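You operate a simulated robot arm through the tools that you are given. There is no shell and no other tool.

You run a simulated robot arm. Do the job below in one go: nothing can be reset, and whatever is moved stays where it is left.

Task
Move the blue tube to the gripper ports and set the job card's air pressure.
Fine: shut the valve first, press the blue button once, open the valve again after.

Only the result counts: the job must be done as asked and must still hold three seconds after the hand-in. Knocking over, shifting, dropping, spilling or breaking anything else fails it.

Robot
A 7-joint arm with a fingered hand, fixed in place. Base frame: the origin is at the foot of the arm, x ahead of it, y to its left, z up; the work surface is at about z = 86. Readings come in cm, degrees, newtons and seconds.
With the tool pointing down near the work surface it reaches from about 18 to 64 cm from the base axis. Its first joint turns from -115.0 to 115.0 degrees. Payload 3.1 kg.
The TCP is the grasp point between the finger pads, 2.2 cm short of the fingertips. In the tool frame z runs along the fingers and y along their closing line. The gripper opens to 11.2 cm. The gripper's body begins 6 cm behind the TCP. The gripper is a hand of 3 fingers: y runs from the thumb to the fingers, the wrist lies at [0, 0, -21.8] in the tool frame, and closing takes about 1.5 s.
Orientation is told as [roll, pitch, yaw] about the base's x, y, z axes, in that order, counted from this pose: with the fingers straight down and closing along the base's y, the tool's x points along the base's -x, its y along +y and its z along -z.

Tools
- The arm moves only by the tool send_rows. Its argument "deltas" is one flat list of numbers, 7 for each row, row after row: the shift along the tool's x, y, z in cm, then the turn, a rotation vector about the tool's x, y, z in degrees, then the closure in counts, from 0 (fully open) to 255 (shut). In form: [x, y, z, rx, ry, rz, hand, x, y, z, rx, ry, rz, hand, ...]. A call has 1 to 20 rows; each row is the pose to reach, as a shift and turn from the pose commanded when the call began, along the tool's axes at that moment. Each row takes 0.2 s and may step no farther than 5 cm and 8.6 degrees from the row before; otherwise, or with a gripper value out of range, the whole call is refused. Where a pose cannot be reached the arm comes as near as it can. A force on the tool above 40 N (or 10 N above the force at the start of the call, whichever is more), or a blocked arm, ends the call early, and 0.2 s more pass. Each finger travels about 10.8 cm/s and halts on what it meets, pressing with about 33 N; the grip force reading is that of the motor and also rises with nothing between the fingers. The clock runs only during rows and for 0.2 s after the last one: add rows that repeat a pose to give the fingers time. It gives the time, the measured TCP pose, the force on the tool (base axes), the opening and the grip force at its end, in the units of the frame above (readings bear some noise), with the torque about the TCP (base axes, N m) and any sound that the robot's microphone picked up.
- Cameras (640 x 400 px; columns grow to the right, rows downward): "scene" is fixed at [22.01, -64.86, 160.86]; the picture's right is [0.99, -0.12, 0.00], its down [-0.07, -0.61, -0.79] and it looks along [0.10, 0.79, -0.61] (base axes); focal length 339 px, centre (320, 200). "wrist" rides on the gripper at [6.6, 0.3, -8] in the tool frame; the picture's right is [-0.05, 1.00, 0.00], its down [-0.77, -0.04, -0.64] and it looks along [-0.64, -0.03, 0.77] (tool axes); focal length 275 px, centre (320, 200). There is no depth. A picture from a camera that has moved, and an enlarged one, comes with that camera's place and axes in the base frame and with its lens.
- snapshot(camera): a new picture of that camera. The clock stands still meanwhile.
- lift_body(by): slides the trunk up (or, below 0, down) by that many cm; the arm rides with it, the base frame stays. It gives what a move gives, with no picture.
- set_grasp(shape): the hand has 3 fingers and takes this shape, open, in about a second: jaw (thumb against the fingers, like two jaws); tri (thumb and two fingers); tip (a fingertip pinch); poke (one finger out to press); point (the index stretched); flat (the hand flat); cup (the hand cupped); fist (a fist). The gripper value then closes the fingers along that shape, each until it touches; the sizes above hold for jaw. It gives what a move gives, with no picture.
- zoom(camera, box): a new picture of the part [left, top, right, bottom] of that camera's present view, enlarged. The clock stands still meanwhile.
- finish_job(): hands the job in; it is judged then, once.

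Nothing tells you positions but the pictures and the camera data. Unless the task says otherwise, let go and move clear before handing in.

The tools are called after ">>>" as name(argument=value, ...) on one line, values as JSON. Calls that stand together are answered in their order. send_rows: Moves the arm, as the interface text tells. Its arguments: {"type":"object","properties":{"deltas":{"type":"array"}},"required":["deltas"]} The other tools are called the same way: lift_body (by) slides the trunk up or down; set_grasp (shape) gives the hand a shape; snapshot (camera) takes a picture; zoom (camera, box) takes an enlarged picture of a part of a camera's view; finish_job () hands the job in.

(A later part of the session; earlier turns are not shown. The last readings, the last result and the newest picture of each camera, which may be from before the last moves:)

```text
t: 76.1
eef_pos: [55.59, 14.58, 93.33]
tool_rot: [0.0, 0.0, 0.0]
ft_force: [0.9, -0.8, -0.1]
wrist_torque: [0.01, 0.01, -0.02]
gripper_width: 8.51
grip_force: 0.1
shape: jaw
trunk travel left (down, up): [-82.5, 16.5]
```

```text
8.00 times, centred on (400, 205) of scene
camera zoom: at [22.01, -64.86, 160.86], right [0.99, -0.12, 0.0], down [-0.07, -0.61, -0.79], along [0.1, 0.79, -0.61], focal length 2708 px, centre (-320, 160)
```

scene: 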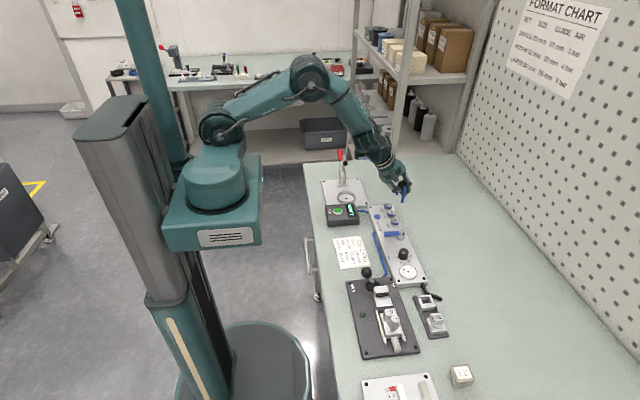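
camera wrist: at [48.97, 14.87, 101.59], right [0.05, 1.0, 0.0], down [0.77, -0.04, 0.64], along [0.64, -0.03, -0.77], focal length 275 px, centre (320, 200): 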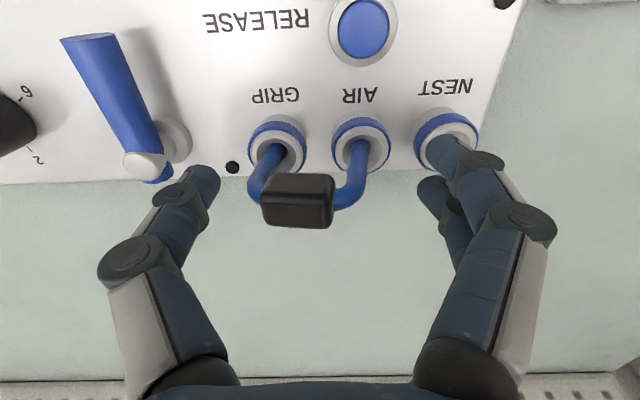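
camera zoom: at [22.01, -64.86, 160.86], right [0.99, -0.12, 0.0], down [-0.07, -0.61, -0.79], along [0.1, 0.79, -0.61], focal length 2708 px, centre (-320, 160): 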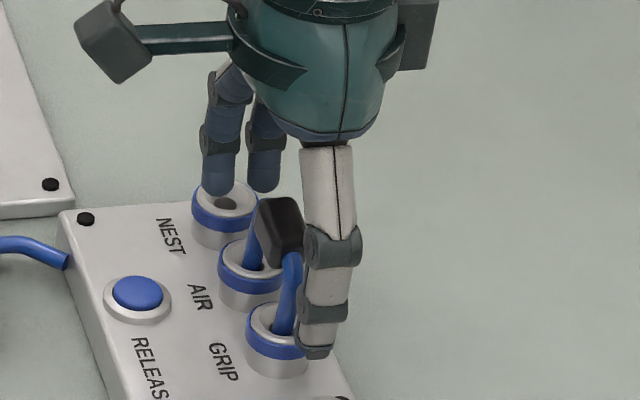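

>>> send_rows(deltas=[0, 0, 0, 0, 0, 0, 85, 0, 0, 0, 0, 0, 0, 105, 0, 0, 0, 0, 0, 0, 120, 0, 0, 0, 0, 0, 0, 130, 0, 0, 0, 0, 0, 0, 130])

>>> snapshot(camera="wrist")

>>> zoom(camera="scene", box=[370, 180, 430, 230])

```text
t: 77.3
eef_pos: [55.64, 14.43, 93.44]
tool_rot: [0.0, 0.0, -0.1]
ft_force: [0.2, -1.1, -0.2]
wrist_torque: [0.0, 0.01, 0.01]
gripper_width: 5.62
grip_force: 0.0
shape: jaw
trunk travel left (down, up): [-82.5, 16.5]
```

```text
taken
camera wrist: at [48.98, 14.86, 101.6], right [0.05, 1.0, 0.0], down [0.77, -0.04, 0.64], along [0.64, -0.03, -0.77], focal length 275 px, centre (320, 200)
```

wrist: 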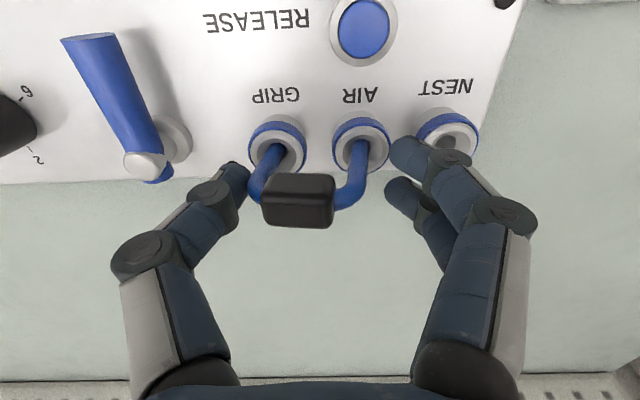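

```text
8.00 times, centred on (400, 205) of scene
camera zoom: at [22.01, -64.86, 160.86], right [0.99, -0.12, 0.0], down [-0.07, -0.61, -0.79], along [0.1, 0.79, -0.61], focal length 2708 px, centre (-320, 160)
```

zoom: 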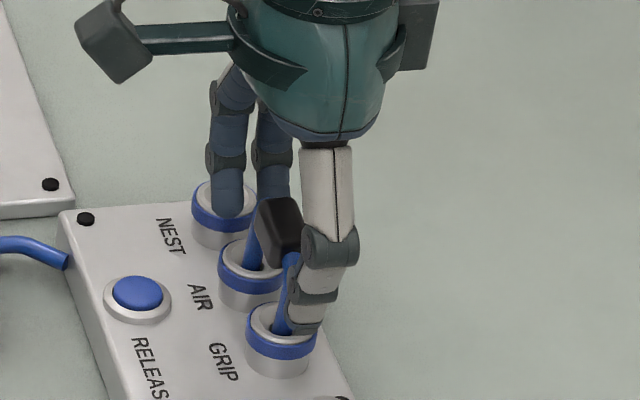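

>>> send_rows(deltas=[0, 0, 0, 0, 0, 0, 136, 0, 0, 0, 0, 0, 0, 142, 0, 0, 0, 0, 0, 0, 148, 0, 0, 0, 0, 0, 0, 148])

>>> snapshot(camera="wrist")

>>> zoom(camera="scene", box=[370, 180, 430, 230])

```text
t: 78.3
eef_pos: [55.63, 14.49, 93.31]
tool_rot: [0.0, 0.0, 0.0]
ft_force: [0.1, -2.1, 0.9]
wrist_torque: [-0.06, 0.0, 0.0]
gripper_width: 5.05
grip_force: 0.0
shape: jaw
trunk travel left (down, up): [-82.5, 16.5]
```

```text
taken
camera wrist: at [48.98, 14.83, 101.6], right [0.05, 1.0, 0.0], down [0.77, -0.04, 0.64], along [0.64, -0.03, -0.77], focal length 275 px, centre (320, 200)
```

wrist: 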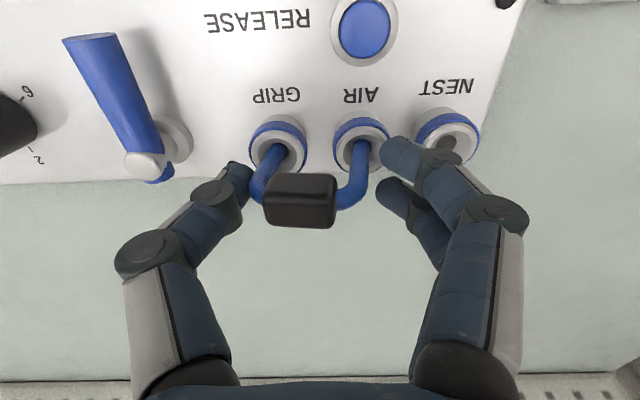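

```text
8.00 times, centred on (400, 205) of scene
camera zoom: at [22.01, -64.86, 160.86], right [0.99, -0.12, 0.0], down [-0.07, -0.61, -0.79], along [0.1, 0.79, -0.61], focal length 2708 px, centre (-320, 160)
```

zoom: 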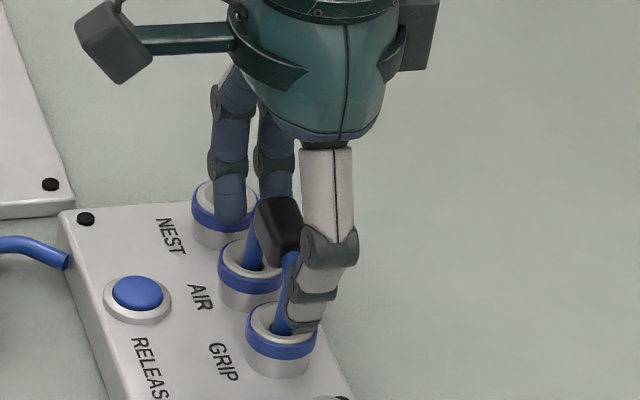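

The thumb is now against the GRIP-side tube. I'll push the jumper upright by moving the hand in +y in small steps.

>>> send_rows(deltas=[0, 0.2, 0, 0, 0, 0, 148, 0, 0.4, 0, 0, 0, 0, 148, 0, 0.4, 0, 0, 0, 0, 148])

>>> snapshot(camera="wrist")

```text
t: 79.1
eef_pos: [55.63, 14.92, 93.53]
tool_rot: [0.0, 0.0, 0.0]
ft_force: [0.0, -4.9, 0.3]
wrist_torque: [-0.11, -0.02, -0.01]
gripper_width: 5.31
grip_force: 0.1
shape: jaw
trunk travel left (down, up): [-82.5, 16.5]
```

```text
taken
camera wrist: at [48.98, 15.17, 101.61], right [0.05, 1.0, 0.0], down [0.77, -0.04, 0.64], along [0.64, -0.03, -0.77], focal length 275 px, centre (320, 200)
```

wrist: 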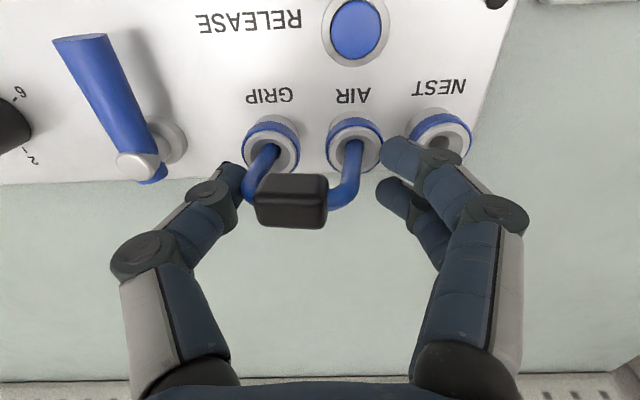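

The thumb alone yields. I'll instead grip the jumper firmly from both sides across its legs, then turn it upright with the arm.

>>> send_rows(deltas=[0, -0.3, 0, 0, 0, 0, 148, 0, -0.6, 0, 0, 0, 0, 148, 0, -0.6, 0, 0, 0, 0, 165, 0, -0.6, 0, 0, 0, 0, 190, 0, -0.6, 0, 0, 0, 0, 220, 0, -0.6, 0, 0, 0, 0, 255, 0, -0.6, 0, 0, 0, 0, 255])

>>> snapshot(camera="wrist")

>>> zoom(camera="scene", box=[370, 180, 430, 230])

```text
t: 80.7
eef_pos: [55.6, 14.27, 93.45]
tool_rot: [-0.1, 0.2, 0.0]
ft_force: [-0.6, -4.0, -1.9]
wrist_torque: [-0.11, 0.29, 0.39]
gripper_width: 2.47
grip_force: 32.8
shape: jaw
trunk travel left (down, up): [-82.5, 16.5]
```

```text
taken
camera wrist: at [49.0, 14.52, 101.56], right [0.05, 1.0, 0.0], down [0.77, -0.04, 0.63], along [0.63, -0.03, -0.77], focal length 275 px, centre (320, 200)
```

wrist: 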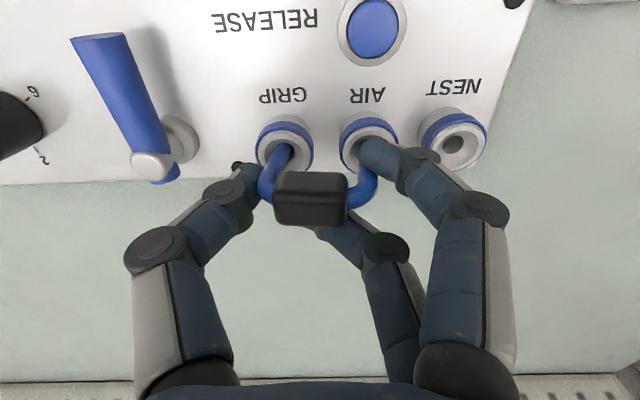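

```text
8.00 times, centred on (400, 205) of scene
camera zoom: at [22.01, -64.86, 160.86], right [0.99, -0.12, 0.0], down [-0.07, -0.61, -0.79], along [0.1, 0.79, -0.61], focal length 2708 px, centre (-320, 160)
```

zoom: 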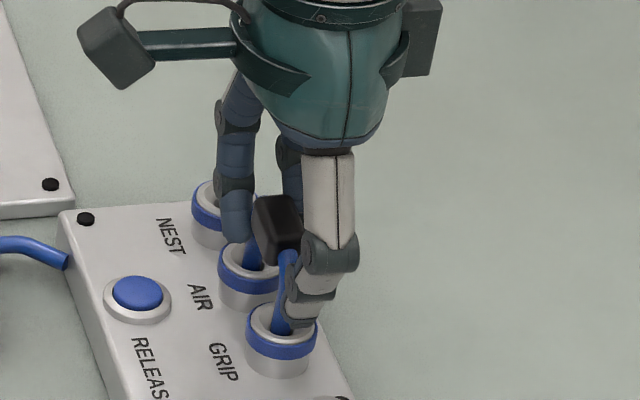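

>>> send_rows(deltas=[0, 0.165, 0.07, 2.25, 0, 0, 255, 0, 0.33, 0.15, 4.5, 0, 0, 255, 0, 0.33, 0.15, 4.5, 0, 0, 255])

>>> snapshot(camera="wrist")

>>> zoom(camera="scene", box=[370, 180, 430, 230])

```text
t: 81.5
eef_pos: [55.54, 14.46, 93.32]
tool_rot: [-4.5, -0.1, 0.0]
ft_force: [-0.8, -10.7, -1.2]
wrist_torque: [-0.2, 0.17, 0.28]
gripper_width: 2.31
grip_force: 32.9
shape: jaw
trunk travel left (down, up): [-82.5, 16.5]
```

```text
taken
camera wrist: at [48.98, 15.35, 101.41], right [0.05, 1.0, -0.08], down [0.77, 0.01, 0.64], along [0.63, -0.09, -0.77], focal length 275 px, centre (320, 200)
```

wrist: 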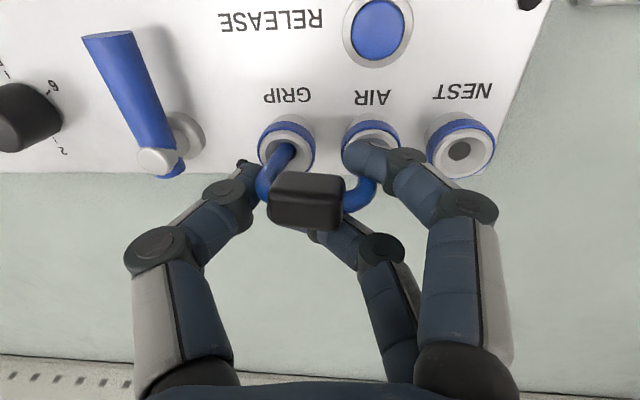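

```text
8.00 times, centred on (400, 205) of scene
camera zoom: at [22.01, -64.86, 160.86], right [0.99, -0.12, 0.0], down [-0.07, -0.61, -0.79], along [0.1, 0.79, -0.61], focal length 2708 px, centre (-320, 160)
```

zoom: 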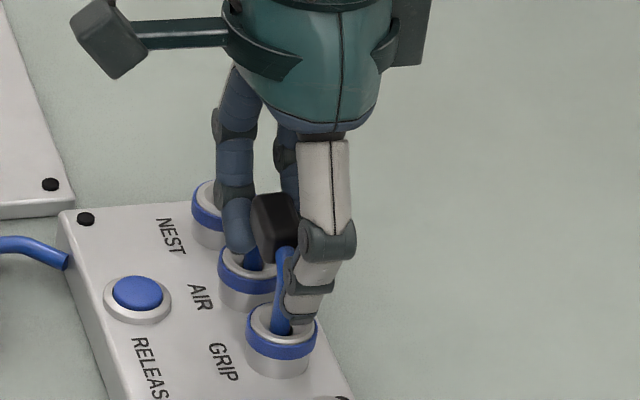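

This grip isn't effective (one finger missed the leg), so I'll undo the rotation, open, and back off before looking at the seating from the side.

>>> send_rows(deltas=[0, -0.165, -0.08, -2.25, 0, 0, 230, 0, -0.33, -0.15, -4.5, 0, 0, 190, 0, -0.33, -0.15, -4.5, 0, 0, 140, 0, -0.33, -0.15, -4.5, 0, 0, 90, 0, -0.33, -0.15, -4.5, 0, 0, 61, 0, -0.33, -0.15, -4.5, 0, 0, 61, 0, -0.33, -0.15, -4.5, 0, 0, 61])

>>> snapshot(camera="wrist")

>>> zoom(camera="scene", box=[370, 180, 430, 230])

```text
t: 83.1
eef_pos: [55.65, 14.4, 93.5]
tool_rot: [0.0, 0.0, 0.0]
ft_force: [-0.3, -0.8, -0.1]
wrist_torque: [-0.02, -0.03, 0.02]
gripper_width: 8.49
grip_force: 0.1
shape: jaw
trunk travel left (down, up): [-82.5, 16.5]
```

```text
taken
camera wrist: at [48.98, 14.63, 101.66], right [0.05, 1.0, 0.0], down [0.77, -0.04, 0.64], along [0.64, -0.03, -0.77], focal length 275 px, centre (320, 200)
```

wrist: 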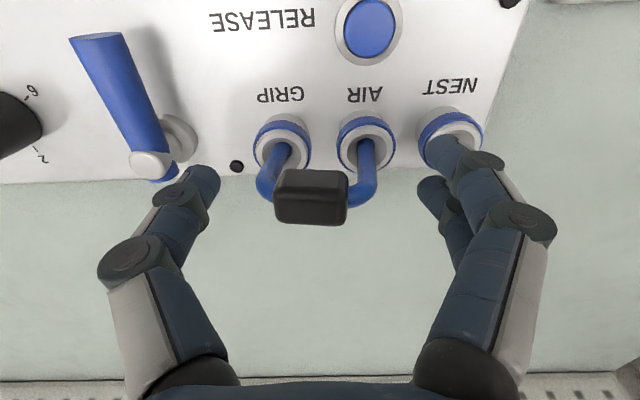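

```text
8.00 times, centred on (400, 205) of scene
camera zoom: at [22.01, -64.86, 160.86], right [0.99, -0.12, 0.0], down [-0.07, -0.61, -0.79], along [0.1, 0.79, -0.61], focal length 2708 px, centre (-320, 160)
```

zoom: 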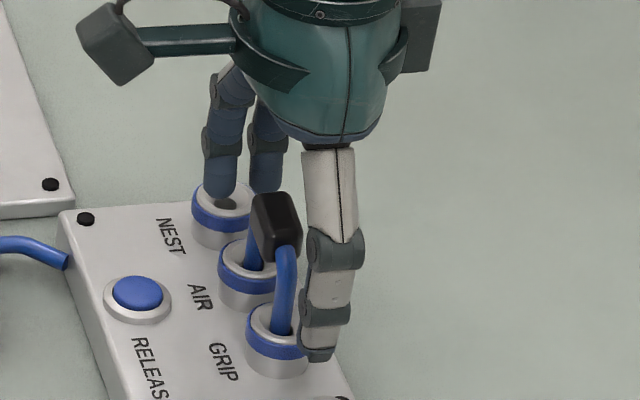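

The jumper looks somewhat more upright now. I'll lift clear and take a low-angle side view of the seating.

>>> send_rows(deltas=[0, 0, -1, 0, 0, 0, 61, 0, 0, -3, 0, 0, 0, 61, 0, 0, -5.5, 0, 0, 0, 61, 0, 0, -8, 0, 0, 0, 0, 3, 0, -8, 0, 0, 0, 0, 6, 0, -8, 0, 0, 0, 0, 6, 0, -8, 0, 0, 0, 0])

>>> zoom(camera="scene", box=[376, 200, 424, 230])

>>> zoom(camera="wrist", box=[230, 60, 430, 200])

```text
t: 84.7
eef_pos: [49.65, 14.44, 101.41]
tool_rot: [0.0, -0.1, 0.0]
ft_force: [-0.2, 0.5, -0.3]
wrist_torque: [0.01, 0.0, 0.0]
gripper_width: 11.19
grip_force: 0.1
shape: jaw
trunk travel left (down, up): [-82.5, 16.5]
```

```text
13.33 times, centred on (400, 215) of scene
camera zoom: at [22.01, -64.86, 160.86], right [0.99, -0.12, 0.0], down [-0.07, -0.61, -0.79], along [0.1, 0.79, -0.61], focal length 4514 px, centre (-747, 0)
```

zoom: 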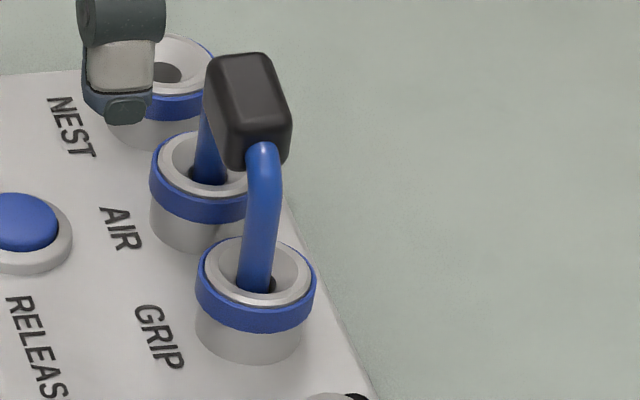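

```text
2.86 times, centred on (330, 130) of wrist
camera zoom: at [43.01, 14.64, 109.58], right [0.05, 1.0, 0.0], down [0.77, -0.04, 0.64], along [0.64, -0.03, -0.77], focal length 786 px, centre (291, 400)
```

zoom: 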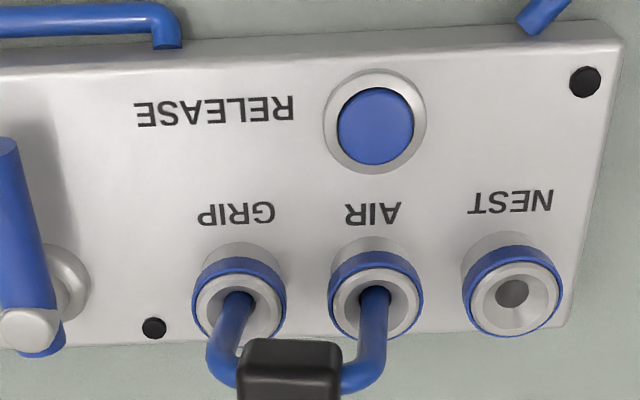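

>>> send_rows(deltas=[-0.09, 0, 1.1, 0, -7.5, 0, 0, -0.18, 0, 2.2, 0, -15, 0, 0, -0.27, 0, 3.3, 0, -22.5, 0, 0, -0.35, 0, 4.4, 0, -30, 0, 0, -0.35, 0, 4.4, 0, -30, 0, 0])

>>> snapshot(camera="wrist")

>>> zoom(camera="wrist", box=[230, 120, 430, 260])

```text
t: 85.9
eef_pos: [49.38, 15.07, 97.15]
tool_rot: [-0.3, -30.2, 0.4]
ft_force: [-0.3, -0.1, -0.3]
wrist_torque: [-0.04, -0.03, -0.05]
gripper_width: 11.18
grip_force: 0.0
shape: jaw
out of reach, approached as far as the arm can: row 2, 3
trunk travel left (down, up): [-82.5, 16.5]
```

```text
taken
camera wrist: at [39.77, 15.35, 100.8], right [0.04, 1.0, 0.02], down [0.35, -0.03, 0.94], along [0.94, -0.03, -0.35], focal length 275 px, centre (320, 200)
```

wrist: 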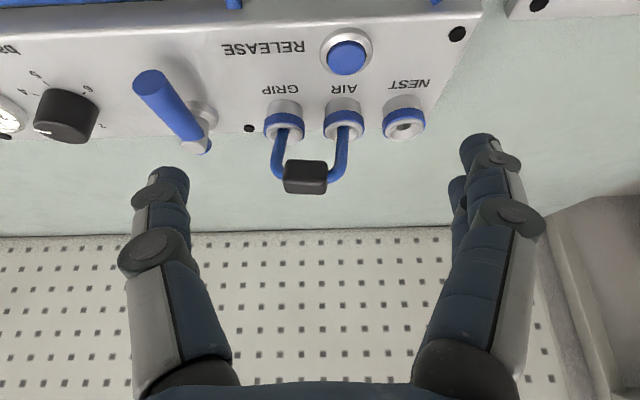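

```text
2.86 times, centred on (330, 190) of wrist
camera zoom: at [39.77, 15.35, 100.8], right [0.04, 1.0, 0.02], down [0.35, -0.03, 0.94], along [0.94, -0.03, -0.35], focal length 786 px, centre (291, 229)
```

zoom: 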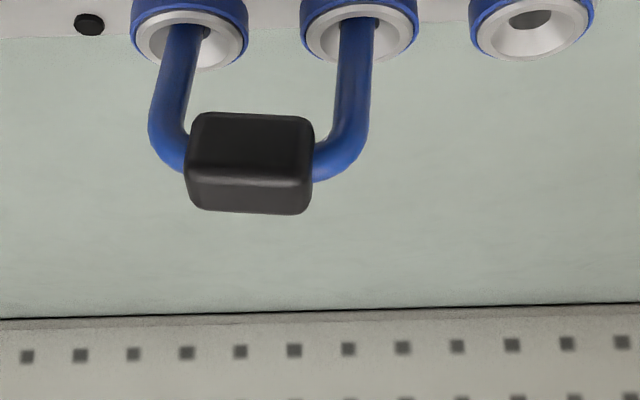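

Now I see it clearly: the jumper is in both holes but tipped ~6° (AIR side about 0.4 cm high, handle offset 0.6 cm toward -y). I'll push the handle's GRIP-end top toward +y and down with the backs of the closed fingers. First, go back to vertical with the hand closed, on the -y side.

>>> send_rows(deltas=[-0.84, -1.12, -0.41, 0, 6, 0, 60, -1.67, -2.24, -0.81, 0, 12, 0, 120, -2.51, -3.36, -1.22, 0, 18, 0, 180, -3.34, -4.48, -1.62, 0, 24, 0, 255, -4.18, -5.6, -2.03, 0, 30, 0, 255, -4.18, -5.6, -2.03, 0, 30, 0, 255, -4.18, -5.6, -2.03, 0, 30, 0, 255])

>>> snapshot(camera="wrist")

```text
t: 87.5
eef_pos: [52.36, 8.51, 100.88]
tool_rot: [0.0, -0.1, 0.0]
ft_force: [0.5, -0.1, -0.5]
wrist_torque: [0.0, 0.0, -0.02]
gripper_width: 0.01
grip_force: 32.8
shape: jaw
out of reach, approached as far as the arm can: row 3, 4
trunk travel left (down, up): [-82.5, 16.5]
```

```text
taken
camera wrist: at [45.94, 9.01, 109.07], right [0.05, 1.0, 0.0], down [0.77, -0.04, 0.64], along [0.63, -0.03, -0.77], focal length 275 px, centre (320, 200)
```

wrist: 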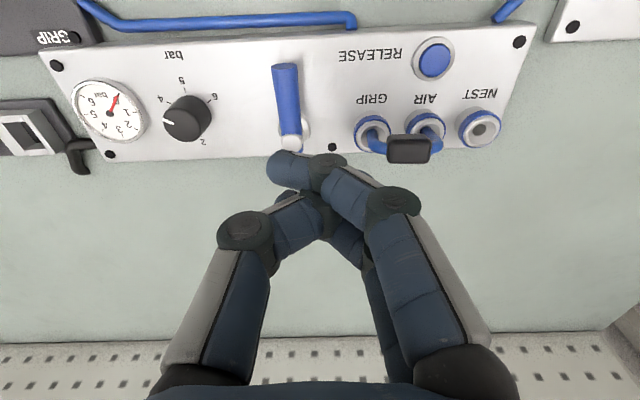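

>>> send_rows(deltas=[-0.8, 0.2, 1, 0, 0, 0, 255, -1.6, 0.4, 2.2, 0, 0, 0, 255, -2.4, 0.6, 3.5, 0, 0, 0, 255, -2.9, 0.75, 5, 0, 0, 0, 255, -2.9, 0.75, 6.5, 0, 0, 0, 255, -2.9, 0.75, 6.5, 0, 0, 0, 255])

>>> snapshot(camera="wrist")

>>> zoom(camera="scene", box=[370, 180, 430, 240])

```text
t: 88.9
eef_pos: [55.39, 9.62, 94.44]
tool_rot: [0.1, 0.1, 0.0]
ft_force: [0.0, 0.7, -1.3]
wrist_torque: [0.01, 0.02, 0.04]
gripper_width: 0.0
grip_force: 33.0
shape: jaw
trunk travel left (down, up): [-82.5, 16.5]
```

```text
taken
camera wrist: at [48.81, 9.81, 102.57], right [0.05, 1.0, 0.0], down [0.77, -0.04, 0.64], along [0.64, -0.03, -0.77], focal length 275 px, centre (320, 200)
```

wrist: 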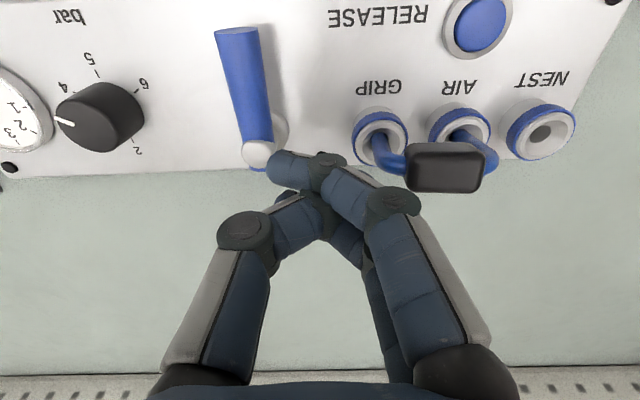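

```text
6.67 times, centred on (400, 210) of scene
camera zoom: at [22.01, -64.86, 160.86], right [0.99, -0.12, 0.0], down [-0.07, -0.61, -0.79], along [0.1, 0.79, -0.61], focal length 2257 px, centre (-213, 133)
```

zoom: 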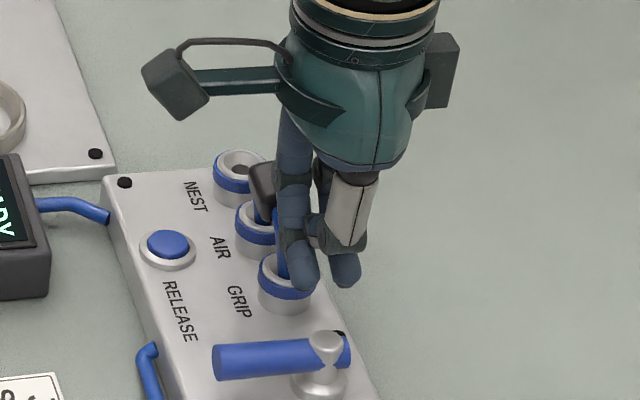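

The finger backs are beside the handle's GRIP end. Now pushing gently in +y.

>>> send_rows(deltas=[0, 0.3, 0, 0, 0, 0, 255, 0, 0.6, 0, 0, 0, 0, 255, 0, 0.9, 0, 0, 0, 0, 255])

>>> snapshot(camera="wrist")

```text
t: 89.7
eef_pos: [55.3, 10.37, 94.49]
tool_rot: [0.0, 0.1, 0.0]
ft_force: [1.2, 0.6, 0.5]
wrist_torque: [0.01, 0.03, 0.06]
gripper_width: 0.01
grip_force: 32.8
shape: jaw
trunk travel left (down, up): [-82.5, 16.5]
```

```text
taken
camera wrist: at [48.82, 10.72, 102.61], right [0.05, 1.0, 0.0], down [0.77, -0.04, 0.64], along [0.64, -0.03, -0.77], focal length 275 px, centre (320, 200)
```

wrist: 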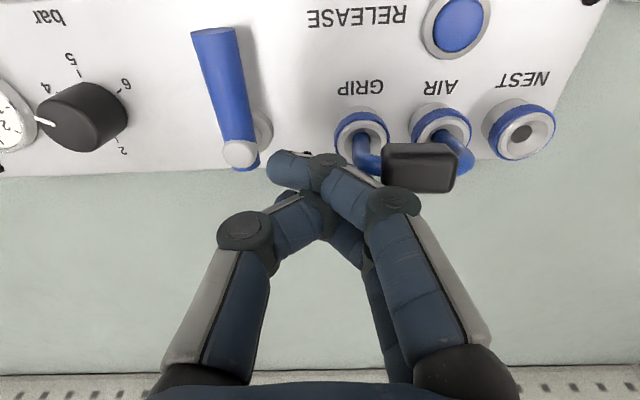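

>>> send_rows(deltas=[0, 0.25, 0, 0, 0, 0, 255, 0, 0.5, 0, 0, 0, 0, 255, 0, 0.75, 0, 0, 0, 0, 255])

>>> zoom(camera="wrist", box=[250, 80, 510, 260])

>>> zoom(camera="scene", box=[370, 180, 430, 240])

```text
t: 90.5
eef_pos: [55.51, 10.81, 94.43]
tool_rot: [0.1, -0.1, -0.2]
ft_force: [5.9, -8.7, 5.0]
wrist_torque: [0.02, -0.08, -0.03]
gripper_width: 0.0
grip_force: 32.7
shape: jaw
trunk travel left (down, up): [-82.5, 16.5]
```

```text
2.22 times, centred on (380, 170) of wrist
camera zoom: at [48.95, 11.19, 102.59], right [0.05, 1.0, 0.0], down [0.77, -0.04, 0.64], along [0.64, -0.03, -0.77], focal length 612 px, centre (187, 267)
```

zoom: 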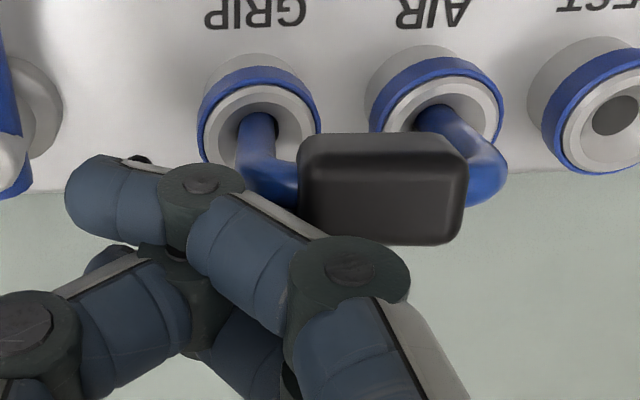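

```text
6.67 times, centred on (400, 210) of scene
camera zoom: at [22.01, -64.86, 160.86], right [0.99, -0.12, 0.0], down [-0.07, -0.61, -0.79], along [0.1, 0.79, -0.61], focal length 2257 px, centre (-213, 133)
```

zoom: 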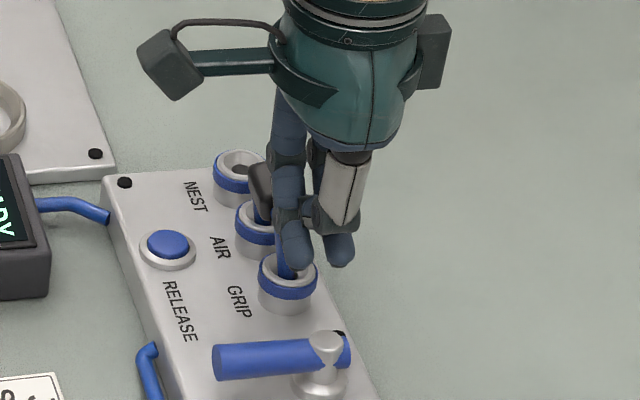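

>>> send_rows(deltas=[0, 0.2, 0, 0, 0, 0, 255, 0, 0.4, 0, 0, 0, 0, 255, 0, 0.4, 0, 0, 0, 0, 255])

>>> zoom(camera="wrist", box=[250, 80, 510, 260])

>>> zoom(camera="scene", box=[376, 190, 424, 230])

```text
t: 91.3
eef_pos: [55.44, 11.18, 94.53]
tool_rot: [0.2, 0.0, -0.1]
ft_force: [9.4, -16.9, 7.2]
wrist_torque: [0.02, -0.09, -0.1]
gripper_width: 0.0
grip_force: 33.0
shape: jaw
trunk travel left (down, up): [-82.5, 16.5]
```

```text
2.22 times, centred on (380, 170) of wrist
camera zoom: at [48.92, 11.45, 102.61], right [0.05, 1.0, 0.0], down [0.77, -0.04, 0.64], along [0.64, -0.03, -0.77], focal length 612 px, centre (187, 267)
```

zoom: 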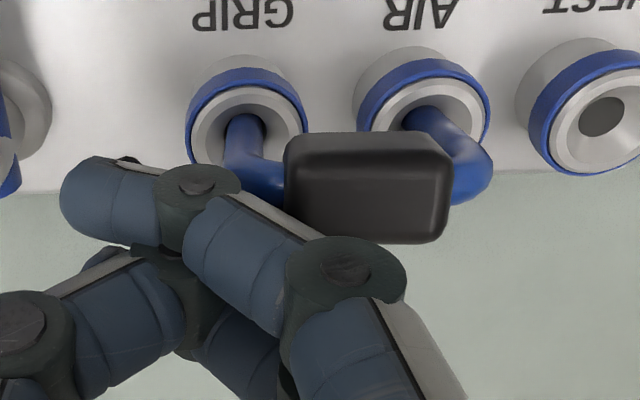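

```text
10.00 times, centred on (400, 210) of scene
camera zoom: at [22.01, -64.86, 160.86], right [0.99, -0.12, 0.0], down [-0.07, -0.61, -0.79], along [0.1, 0.79, -0.61], focal length 3386 px, centre (-480, 100)
```

zoom: 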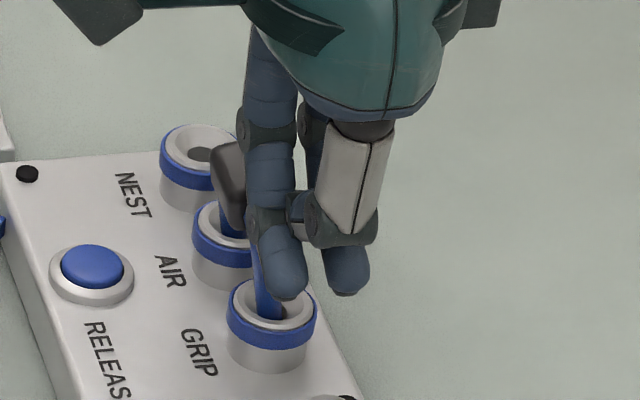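

The handle doesn't rotate further under this sideways push (the legs jam in the holes). I'll back off and instead press directly on top of the AIR-side bend, moving along the natural arc (down and toward +y).

>>> send_rows(deltas=[0, -0.6, 0, 0, 0, 0, 255, 0, -1.2, 0, 0, 0, 0, 255, 0, -1.2, -2, 0, 0, 0, 255, 0, -1.2, -4.5, 0, 0, 0, 255, 0, -1.2, -5.5, 0, 0, 0, 255, 0, -1.2, -5.5, 0, 0, 0, 255])

>>> zoom(camera="scene", box=[376, 200, 424, 230])

>>> zoom(camera="wrist", box=[250, 40, 510, 200])

```text
t: 92.7
eef_pos: [55.47, 10.27, 99.89]
tool_rot: [0.1, 0.0, -0.1]
ft_force: [0.2, 0.1, -0.5]
wrist_torque: [-0.01, 0.0, -0.04]
gripper_width: 0.01
grip_force: 33.0
shape: jaw
trunk travel left (down, up): [-82.5, 16.5]
```

```text
13.33 times, centred on (400, 215) of scene
camera zoom: at [22.01, -64.86, 160.86], right [0.99, -0.12, 0.0], down [-0.07, -0.61, -0.79], along [0.1, 0.79, -0.61], focal length 4514 px, centre (-747, 0)
```

zoom: 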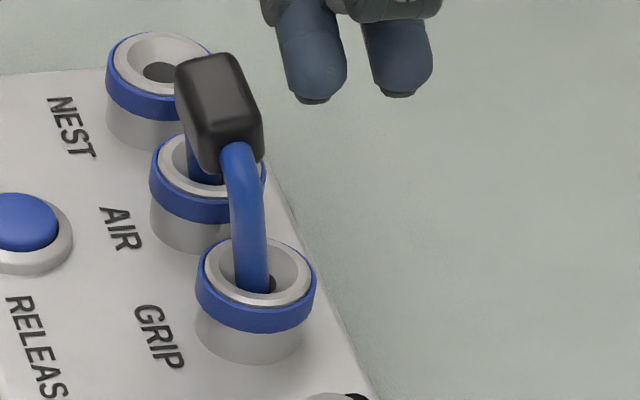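

```text
2.46 times, centred on (380, 120) of wrist
camera zoom: at [48.83, 10.65, 108.1], right [0.05, 1.0, 0.0], down [0.77, -0.04, 0.64], along [0.63, -0.03, -0.77], focal length 678 px, centre (172, 397)
```

zoom: 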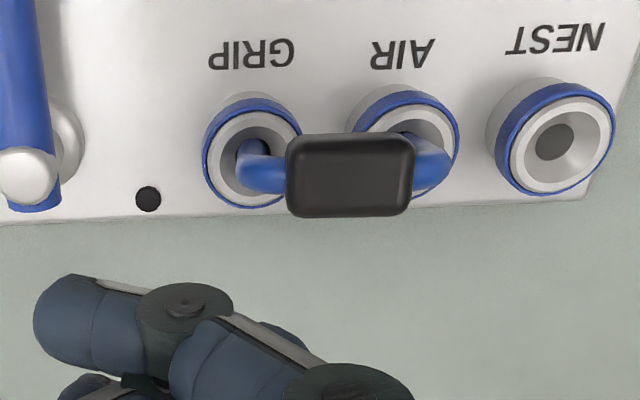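

The push did level the jumper in its plane (both legs fully down), but it now leans toward the robot. I'll nudge the handle gently back in +x until it's upright, using the side of the closed fingers.

>>> send_rows(deltas=[1, 1.2, -1, 0, 0, 0, 255, 2, 2.4, -1, 0, 0, 0, 255, 3, 3.6, -1, 0, 0, 0, 255, 4, 4.3, -1, 0, 0, 0, 255, 5.2, 5.0, -0.5, 0, 0, 0, 255, 5.2, 5.0, 1.5, 0, 0, 0, 255, 5.2, 5.0, 3.5, 0, 0, 0, 255, 5.2, 5.0, 4.9, 0, 0, 0, 255, 5.2, 5.0, 4.9, 0, 0, 0, 255])

>>> snapshot(camera="wrist")

>>> zoom(camera="scene", box=[366, 185, 424, 230])

```text
t: 94.7
eef_pos: [50.22, 15.41, 95.07]
tool_rot: [0.1, -0.1, 0.0]
ft_force: [0.0, 0.9, -0.7]
wrist_torque: [0.02, 0.04, 0.02]
gripper_width: 0.0
grip_force: 33.2
shape: jaw
trunk travel left (down, up): [-82.5, 16.5]
```

```text
taken
camera wrist: at [43.63, 15.67, 103.23], right [0.05, 1.0, 0.0], down [0.77, -0.04, 0.64], along [0.64, -0.03, -0.77], focal length 275 px, centre (320, 200)
```

wrist: 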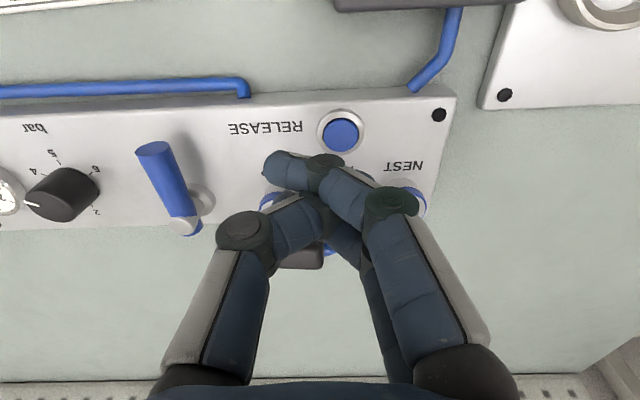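

```text
8.89 times, centred on (395, 208) of scene
camera zoom: at [22.01, -64.86, 160.86], right [0.99, -0.12, 0.0], down [-0.07, -0.61, -0.79], along [0.1, 0.79, -0.61], focal length 3009 px, centre (-347, 133)
```

zoom: 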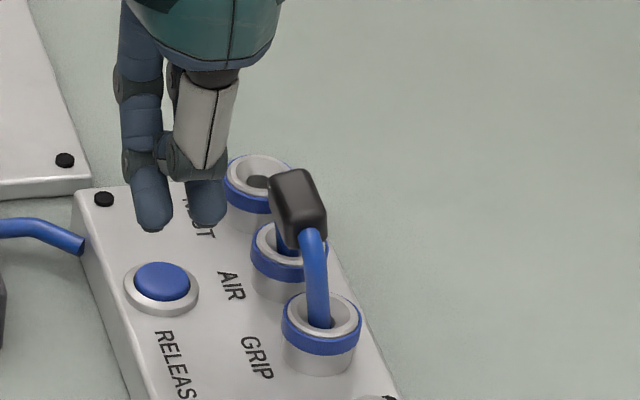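

>>> send_rows(deltas=[-0.5, 0, 0, 0, 0, 0, 255, -1.0, 0, 0, 0, 0, 0, 255, -1.5, 0, 0, 0, 0, 0, 255, -1.8, 0, 0, 0, 0, 0, 255, -2.1, 0, 0, 0, 0, 0, 255, -2.1, 0, 0, 0, 0, 0, 255])

>>> zoom(camera="scene", box=[366, 185, 424, 230])

```text
t: 96.1
eef_pos: [52.1, 15.41, 95.12]
tool_rot: [0.0, 0.0, 0.0]
ft_force: [-4.7, 0.6, -0.8]
wrist_torque: [0.0, 0.04, -0.03]
gripper_width: 0.0
grip_force: 33.9
shape: jaw
trunk travel left (down, up): [-82.5, 16.5]
```

```text
8.89 times, centred on (395, 208) of scene
camera zoom: at [22.01, -64.86, 160.86], right [0.99, -0.12, 0.0], down [-0.07, -0.61, -0.79], along [0.1, 0.79, -0.61], focal length 3009 px, centre (-347, 133)
```

zoom: 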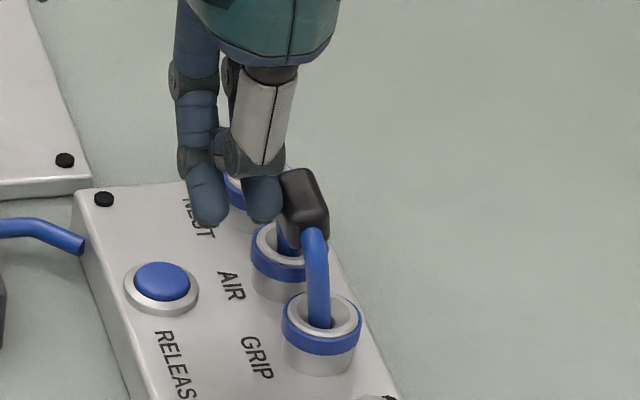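

>>> send_rows(deltas=[-0.25, 0, 0, 0, 0, 0, 255, -0.5, 0, 0, 0, 0, 0, 255, -0.75, 0, 0, 0, 0, 0, 255, -0.75, 0, 0, 0, 0, 0, 255])

>>> zoom(camera="scene", box=[366, 185, 424, 230])

```text
t: 97.1
eef_pos: [52.92, 15.45, 95.22]
tool_rot: [-0.1, -0.1, 0.0]
ft_force: [-7.0, -0.5, 1.5]
wrist_torque: [-0.02, 0.06, -0.06]
gripper_width: 0.01
grip_force: 32.5
shape: jaw
trunk travel left (down, up): [-82.5, 16.5]
```

```text
8.89 times, centred on (395, 208) of scene
camera zoom: at [22.01, -64.86, 160.86], right [0.99, -0.12, 0.0], down [-0.07, -0.61, -0.79], along [0.1, 0.79, -0.61], focal length 3009 px, centre (-347, 133)
```

zoom: 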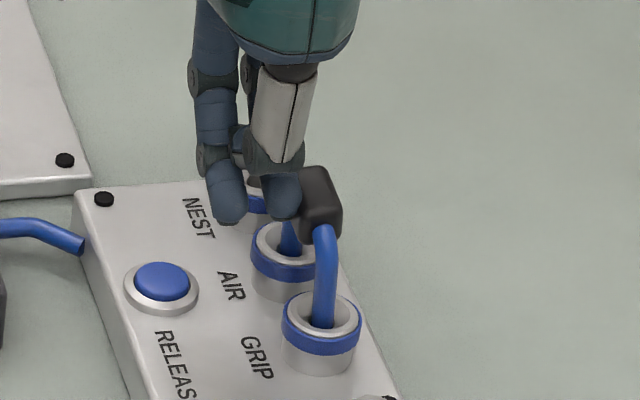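

>>> send_rows(deltas=[-0.25, 0, 0, 0, 0, 0, 255, -0.5, 0, 0, 0, 0, 0, 255, -0.5, 0, 0, 0, 0, 0, 255])

>>> zoom(camera="scene", box=[366, 185, 424, 230])

```text
t: 97.9
eef_pos: [53.47, 15.46, 95.06]
tool_rot: [0.1, 0.0, 0.0]
ft_force: [-7.5, 0.5, 2.5]
wrist_torque: [-0.01, 0.04, -0.11]
gripper_width: 0.0
grip_force: 33.0
shape: jaw
trunk travel left (down, up): [-82.5, 16.5]
```

```text
8.89 times, centred on (395, 208) of scene
camera zoom: at [22.01, -64.86, 160.86], right [0.99, -0.12, 0.0], down [-0.07, -0.61, -0.79], along [0.1, 0.79, -0.61], focal length 3009 px, centre (-347, 133)
```

zoom: 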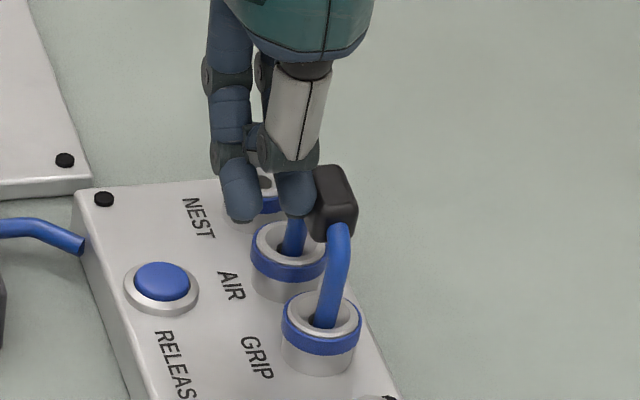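

The legs are now vertical. I'll back off and see whether it stays.

>>> send_rows(deltas=[0.5, 0, 0, 0, 0, 0, 255, 1.2, 0, 0, 0, 0, 0, 255, 2.2, 0, 0, 0, 0, 0, 255, 3, 0, -1.5, 0, 0, 0, 255, 3, 0, -4, 0, 0, 0, 255, 3, 0, -7, 0, 0, 0, 255, 3, 0, -7, 0, 0, 0, 255])

>>> zoom(camera="scene", box=[376, 200, 424, 230])

>>> snapshot(camera="wrist")

```text
t: 99.5
eef_pos: [50.68, 15.3, 102.08]
tool_rot: [0.0, -0.1, 0.1]
ft_force: [-0.3, -0.1, 0.0]
wrist_torque: [0.03, -0.04, 0.01]
gripper_width: 0.01
grip_force: 33.0
shape: jaw
trunk travel left (down, up): [-82.5, 16.5]
```

```text
13.33 times, centred on (400, 215) of scene
camera zoom: at [22.01, -64.86, 160.86], right [0.99, -0.12, 0.0], down [-0.07, -0.61, -0.79], along [0.1, 0.79, -0.61], focal length 4514 px, centre (-747, 0)
```

zoom: 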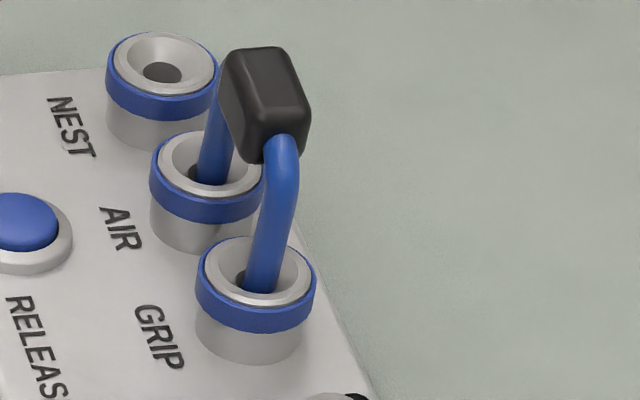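

```text
taken
camera wrist: at [44.01, 15.69, 110.19], right [0.05, 1.0, 0.0], down [0.77, -0.04, 0.64], along [0.63, -0.03, -0.77], focal length 275 px, centre (320, 200)
```

wrist: 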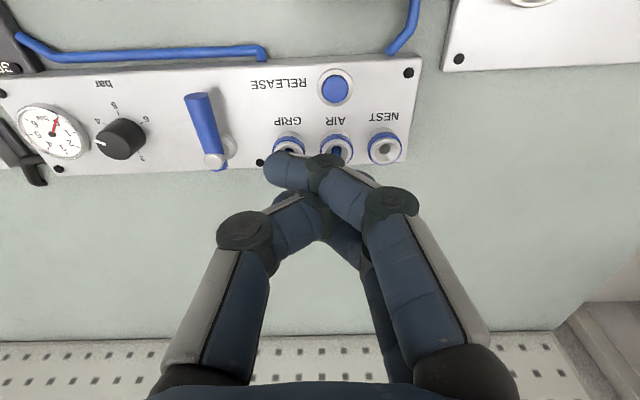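

It stays nearly upright now. I'll move to the reference viewpoint over the panel (opening the hand on the way) to check the jumper again and to prepare for the knob.

>>> send_rows(deltas=[-0.5, -1.5, -1, 0, 0, 0, 200, -1, -3.5, -2, 0, 0, 0, 120, -1.8, -5.5, -3, 0, 0, 0, 60, -2.5, -7.5, -3.5, 0, 0, 0, 0, -3.0, -9.5, -3.8, 0, 0, 0, 0, -3.4, -11.2, -3.8, 0, 0, 0, 0, -3.4, -11.2, -3.8, 0, 0, 0, 0, -3.4, -11.2, -3.8, 0, 0, 0, 0])

>>> snapshot(camera="wrist")

>>> zoom(camera="wrist", box=[340, 40, 500, 140])

>>> zoom(camera="wrist", box=[140, 20, 300, 120])

```text
t: 101.3
eef_pos: [54.01, 4.15, 105.73]
tool_rot: [0.0, -0.1, 0.0]
ft_force: [-0.1, 0.3, 1.0]
wrist_torque: [0.04, -0.02, 0.05]
gripper_width: 11.2
grip_force: 0.1
shape: jaw
trunk travel left (down, up): [-82.5, 16.5]
```

```text
taken
camera wrist: at [47.44, 4.41, 114.03], right [0.05, 1.0, 0.0], down [0.77, -0.04, 0.64], along [0.64, -0.03, -0.77], focal length 275 px, centre (320, 200)
```

wrist: 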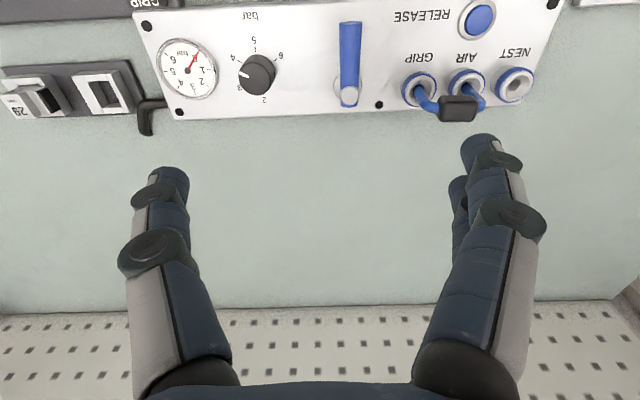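

```text
4.00 times, centred on (420, 90) of wrist
camera zoom: at [47.44, 4.41, 114.03], right [0.05, 1.0, 0.0], down [0.77, -0.04, 0.64], along [0.64, -0.03, -0.77], focal length 1101 px, centre (-80, 640)
```

zoom: 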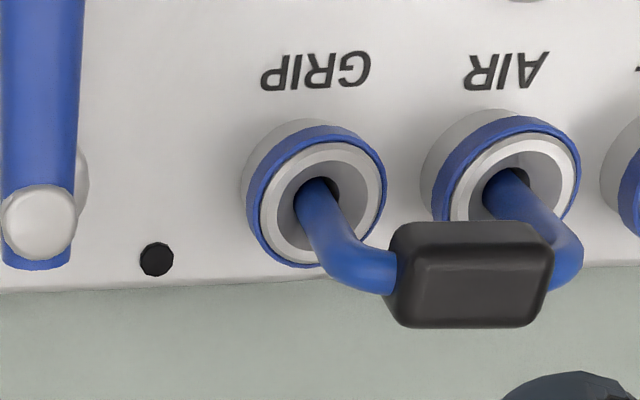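

```text
4.00 times, centred on (220, 70) of wrist
camera zoom: at [47.44, 4.41, 114.03], right [0.05, 1.0, 0.0], down [0.77, -0.04, 0.64], along [0.64, -0.03, -0.77], focal length 1101 px, centre (720, 720)
```

zoom: 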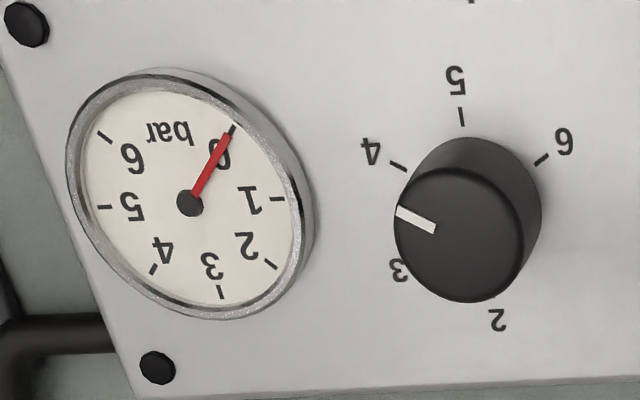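

Still ~5° of in-plane tilt (AIR side ~0.35 cm high). I'll try once more: press on the AIR-side bend from above, moving slightly toward +y as it goes down.

>>> send_rows(deltas=[-0.3, 2.3, 0.5, 0, 0, 0, 80, -0.6, 4.6, 1, 0, 0, 0, 160, -0.9, 6.9, 1.8, 0, 0, 0, 255, -1.2, 9.2, 3, 0, 0, 0, 255, -1.45, 11.5, 4.5, 0, 0, 0, 255, -1.45, 13.6, 6, 0, 0, 0, 255, -1.45, 13.6, 7.5, 0, 0, 0, 255, -1.45, 13.6, 8.6, 0, 0, 0, 255, -1.45, 13.6, 8.6, 0, 0, 0, 255])

>>> zoom(camera="wrist", box=[200, 60, 420, 240])

>>> zoom(camera="scene", box=[376, 180, 424, 230])

```text
t: 103.3
eef_pos: [55.42, 17.78, 97.18]
tool_rot: [0.0, 0.0, 0.1]
ft_force: [1.0, -0.2, -0.4]
wrist_torque: [-0.03, 0.02, 0.0]
gripper_width: 0.0
grip_force: 33.0
shape: jaw
trunk travel left (down, up): [-82.5, 16.5]
```

```text
2.22 times, centred on (310, 150) of wrist
camera zoom: at [48.82, 18.09, 105.35], right [0.05, 1.0, 0.0], down [0.77, -0.04, 0.64], along [0.64, -0.03, -0.77], focal length 612 px, centre (342, 311)
```

zoom: 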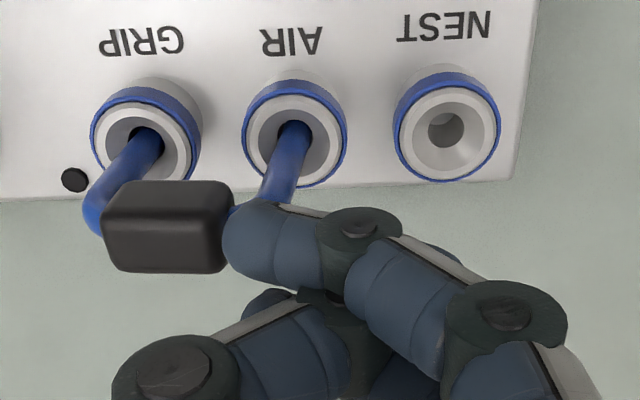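

```text
8.00 times, centred on (400, 205) of scene
camera zoom: at [22.01, -64.86, 160.86], right [0.99, -0.12, 0.0], down [-0.07, -0.61, -0.79], along [0.1, 0.79, -0.61], focal length 2708 px, centre (-320, 160)
```

zoom: 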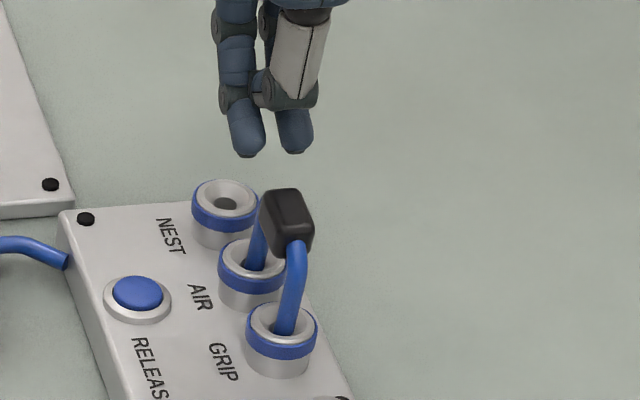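

>>> send_rows(deltas=[0, 0, 0.4, 0, 0, 0, 255, 0, 0, 0.8, 0, 0, 0, 255, 0, 0, 1.1, 0, 0, 0, 255, 0, 0, 1.4, 0, 0, 0, 255])

>>> zoom(camera="wrist", box=[200, 60, 420, 240])

```text
t: 104.3
eef_pos: [55.38, 17.73, 95.77]
tool_rot: [-0.1, 0.1, 0.0]
ft_force: [0.1, -0.4, 0.3]
wrist_torque: [0.0, 0.03, -0.01]
gripper_width: 0.0
grip_force: 32.7
shape: jaw
trunk travel left (down, up): [-82.5, 16.5]
```

```text
2.22 times, centred on (310, 150) of wrist
camera zoom: at [48.84, 18.04, 103.95], right [0.05, 1.0, 0.0], down [0.77, -0.04, 0.64], along [0.63, -0.03, -0.77], focal length 612 px, centre (342, 311)
```

zoom: 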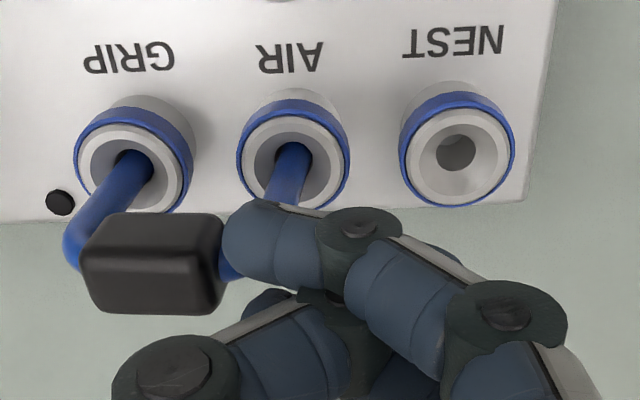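

>>> send_rows(deltas=[0, 0, 0.25, 0, 0, 0, 255, 0, 0, 0.5, 0, 0, 0, 255, 0, 0, 0.75, 0, 0, 0, 255])

>>> zoom(camera="wrist", box=[200, 60, 420, 240])

>>> zoom(camera="scene", box=[376, 180, 424, 230])

```text
t: 105.1
eef_pos: [55.37, 17.82, 95.1]
tool_rot: [0.0, 0.0, 0.0]
ft_force: [0.4, 0.2, 0.0]
wrist_torque: [-0.02, -0.01, -0.02]
gripper_width: 0.0
grip_force: 32.8
shape: jaw
trunk travel left (down, up): [-82.5, 16.5]
```

```text
2.22 times, centred on (310, 150) of wrist
camera zoom: at [48.86, 18.05, 103.22], right [0.05, 1.0, 0.0], down [0.77, -0.04, 0.64], along [0.64, -0.03, -0.77], focal length 612 px, centre (342, 311)
```

zoom: 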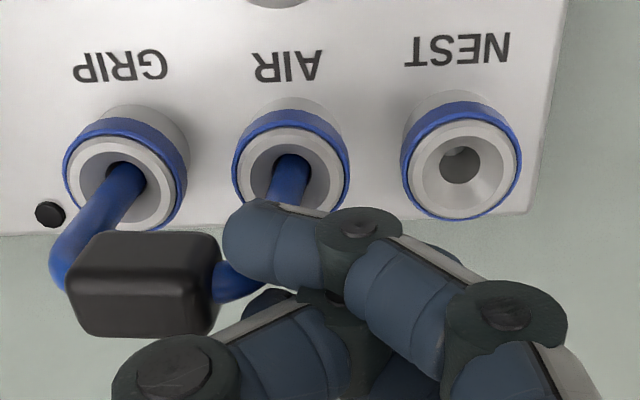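

```text
8.00 times, centred on (400, 205) of scene
camera zoom: at [22.01, -64.86, 160.86], right [0.99, -0.12, 0.0], down [-0.07, -0.61, -0.79], along [0.1, 0.79, -0.61], focal length 2708 px, centre (-320, 160)
```

zoom: 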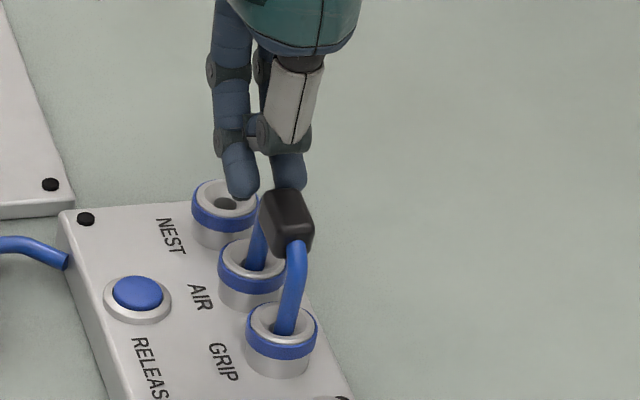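

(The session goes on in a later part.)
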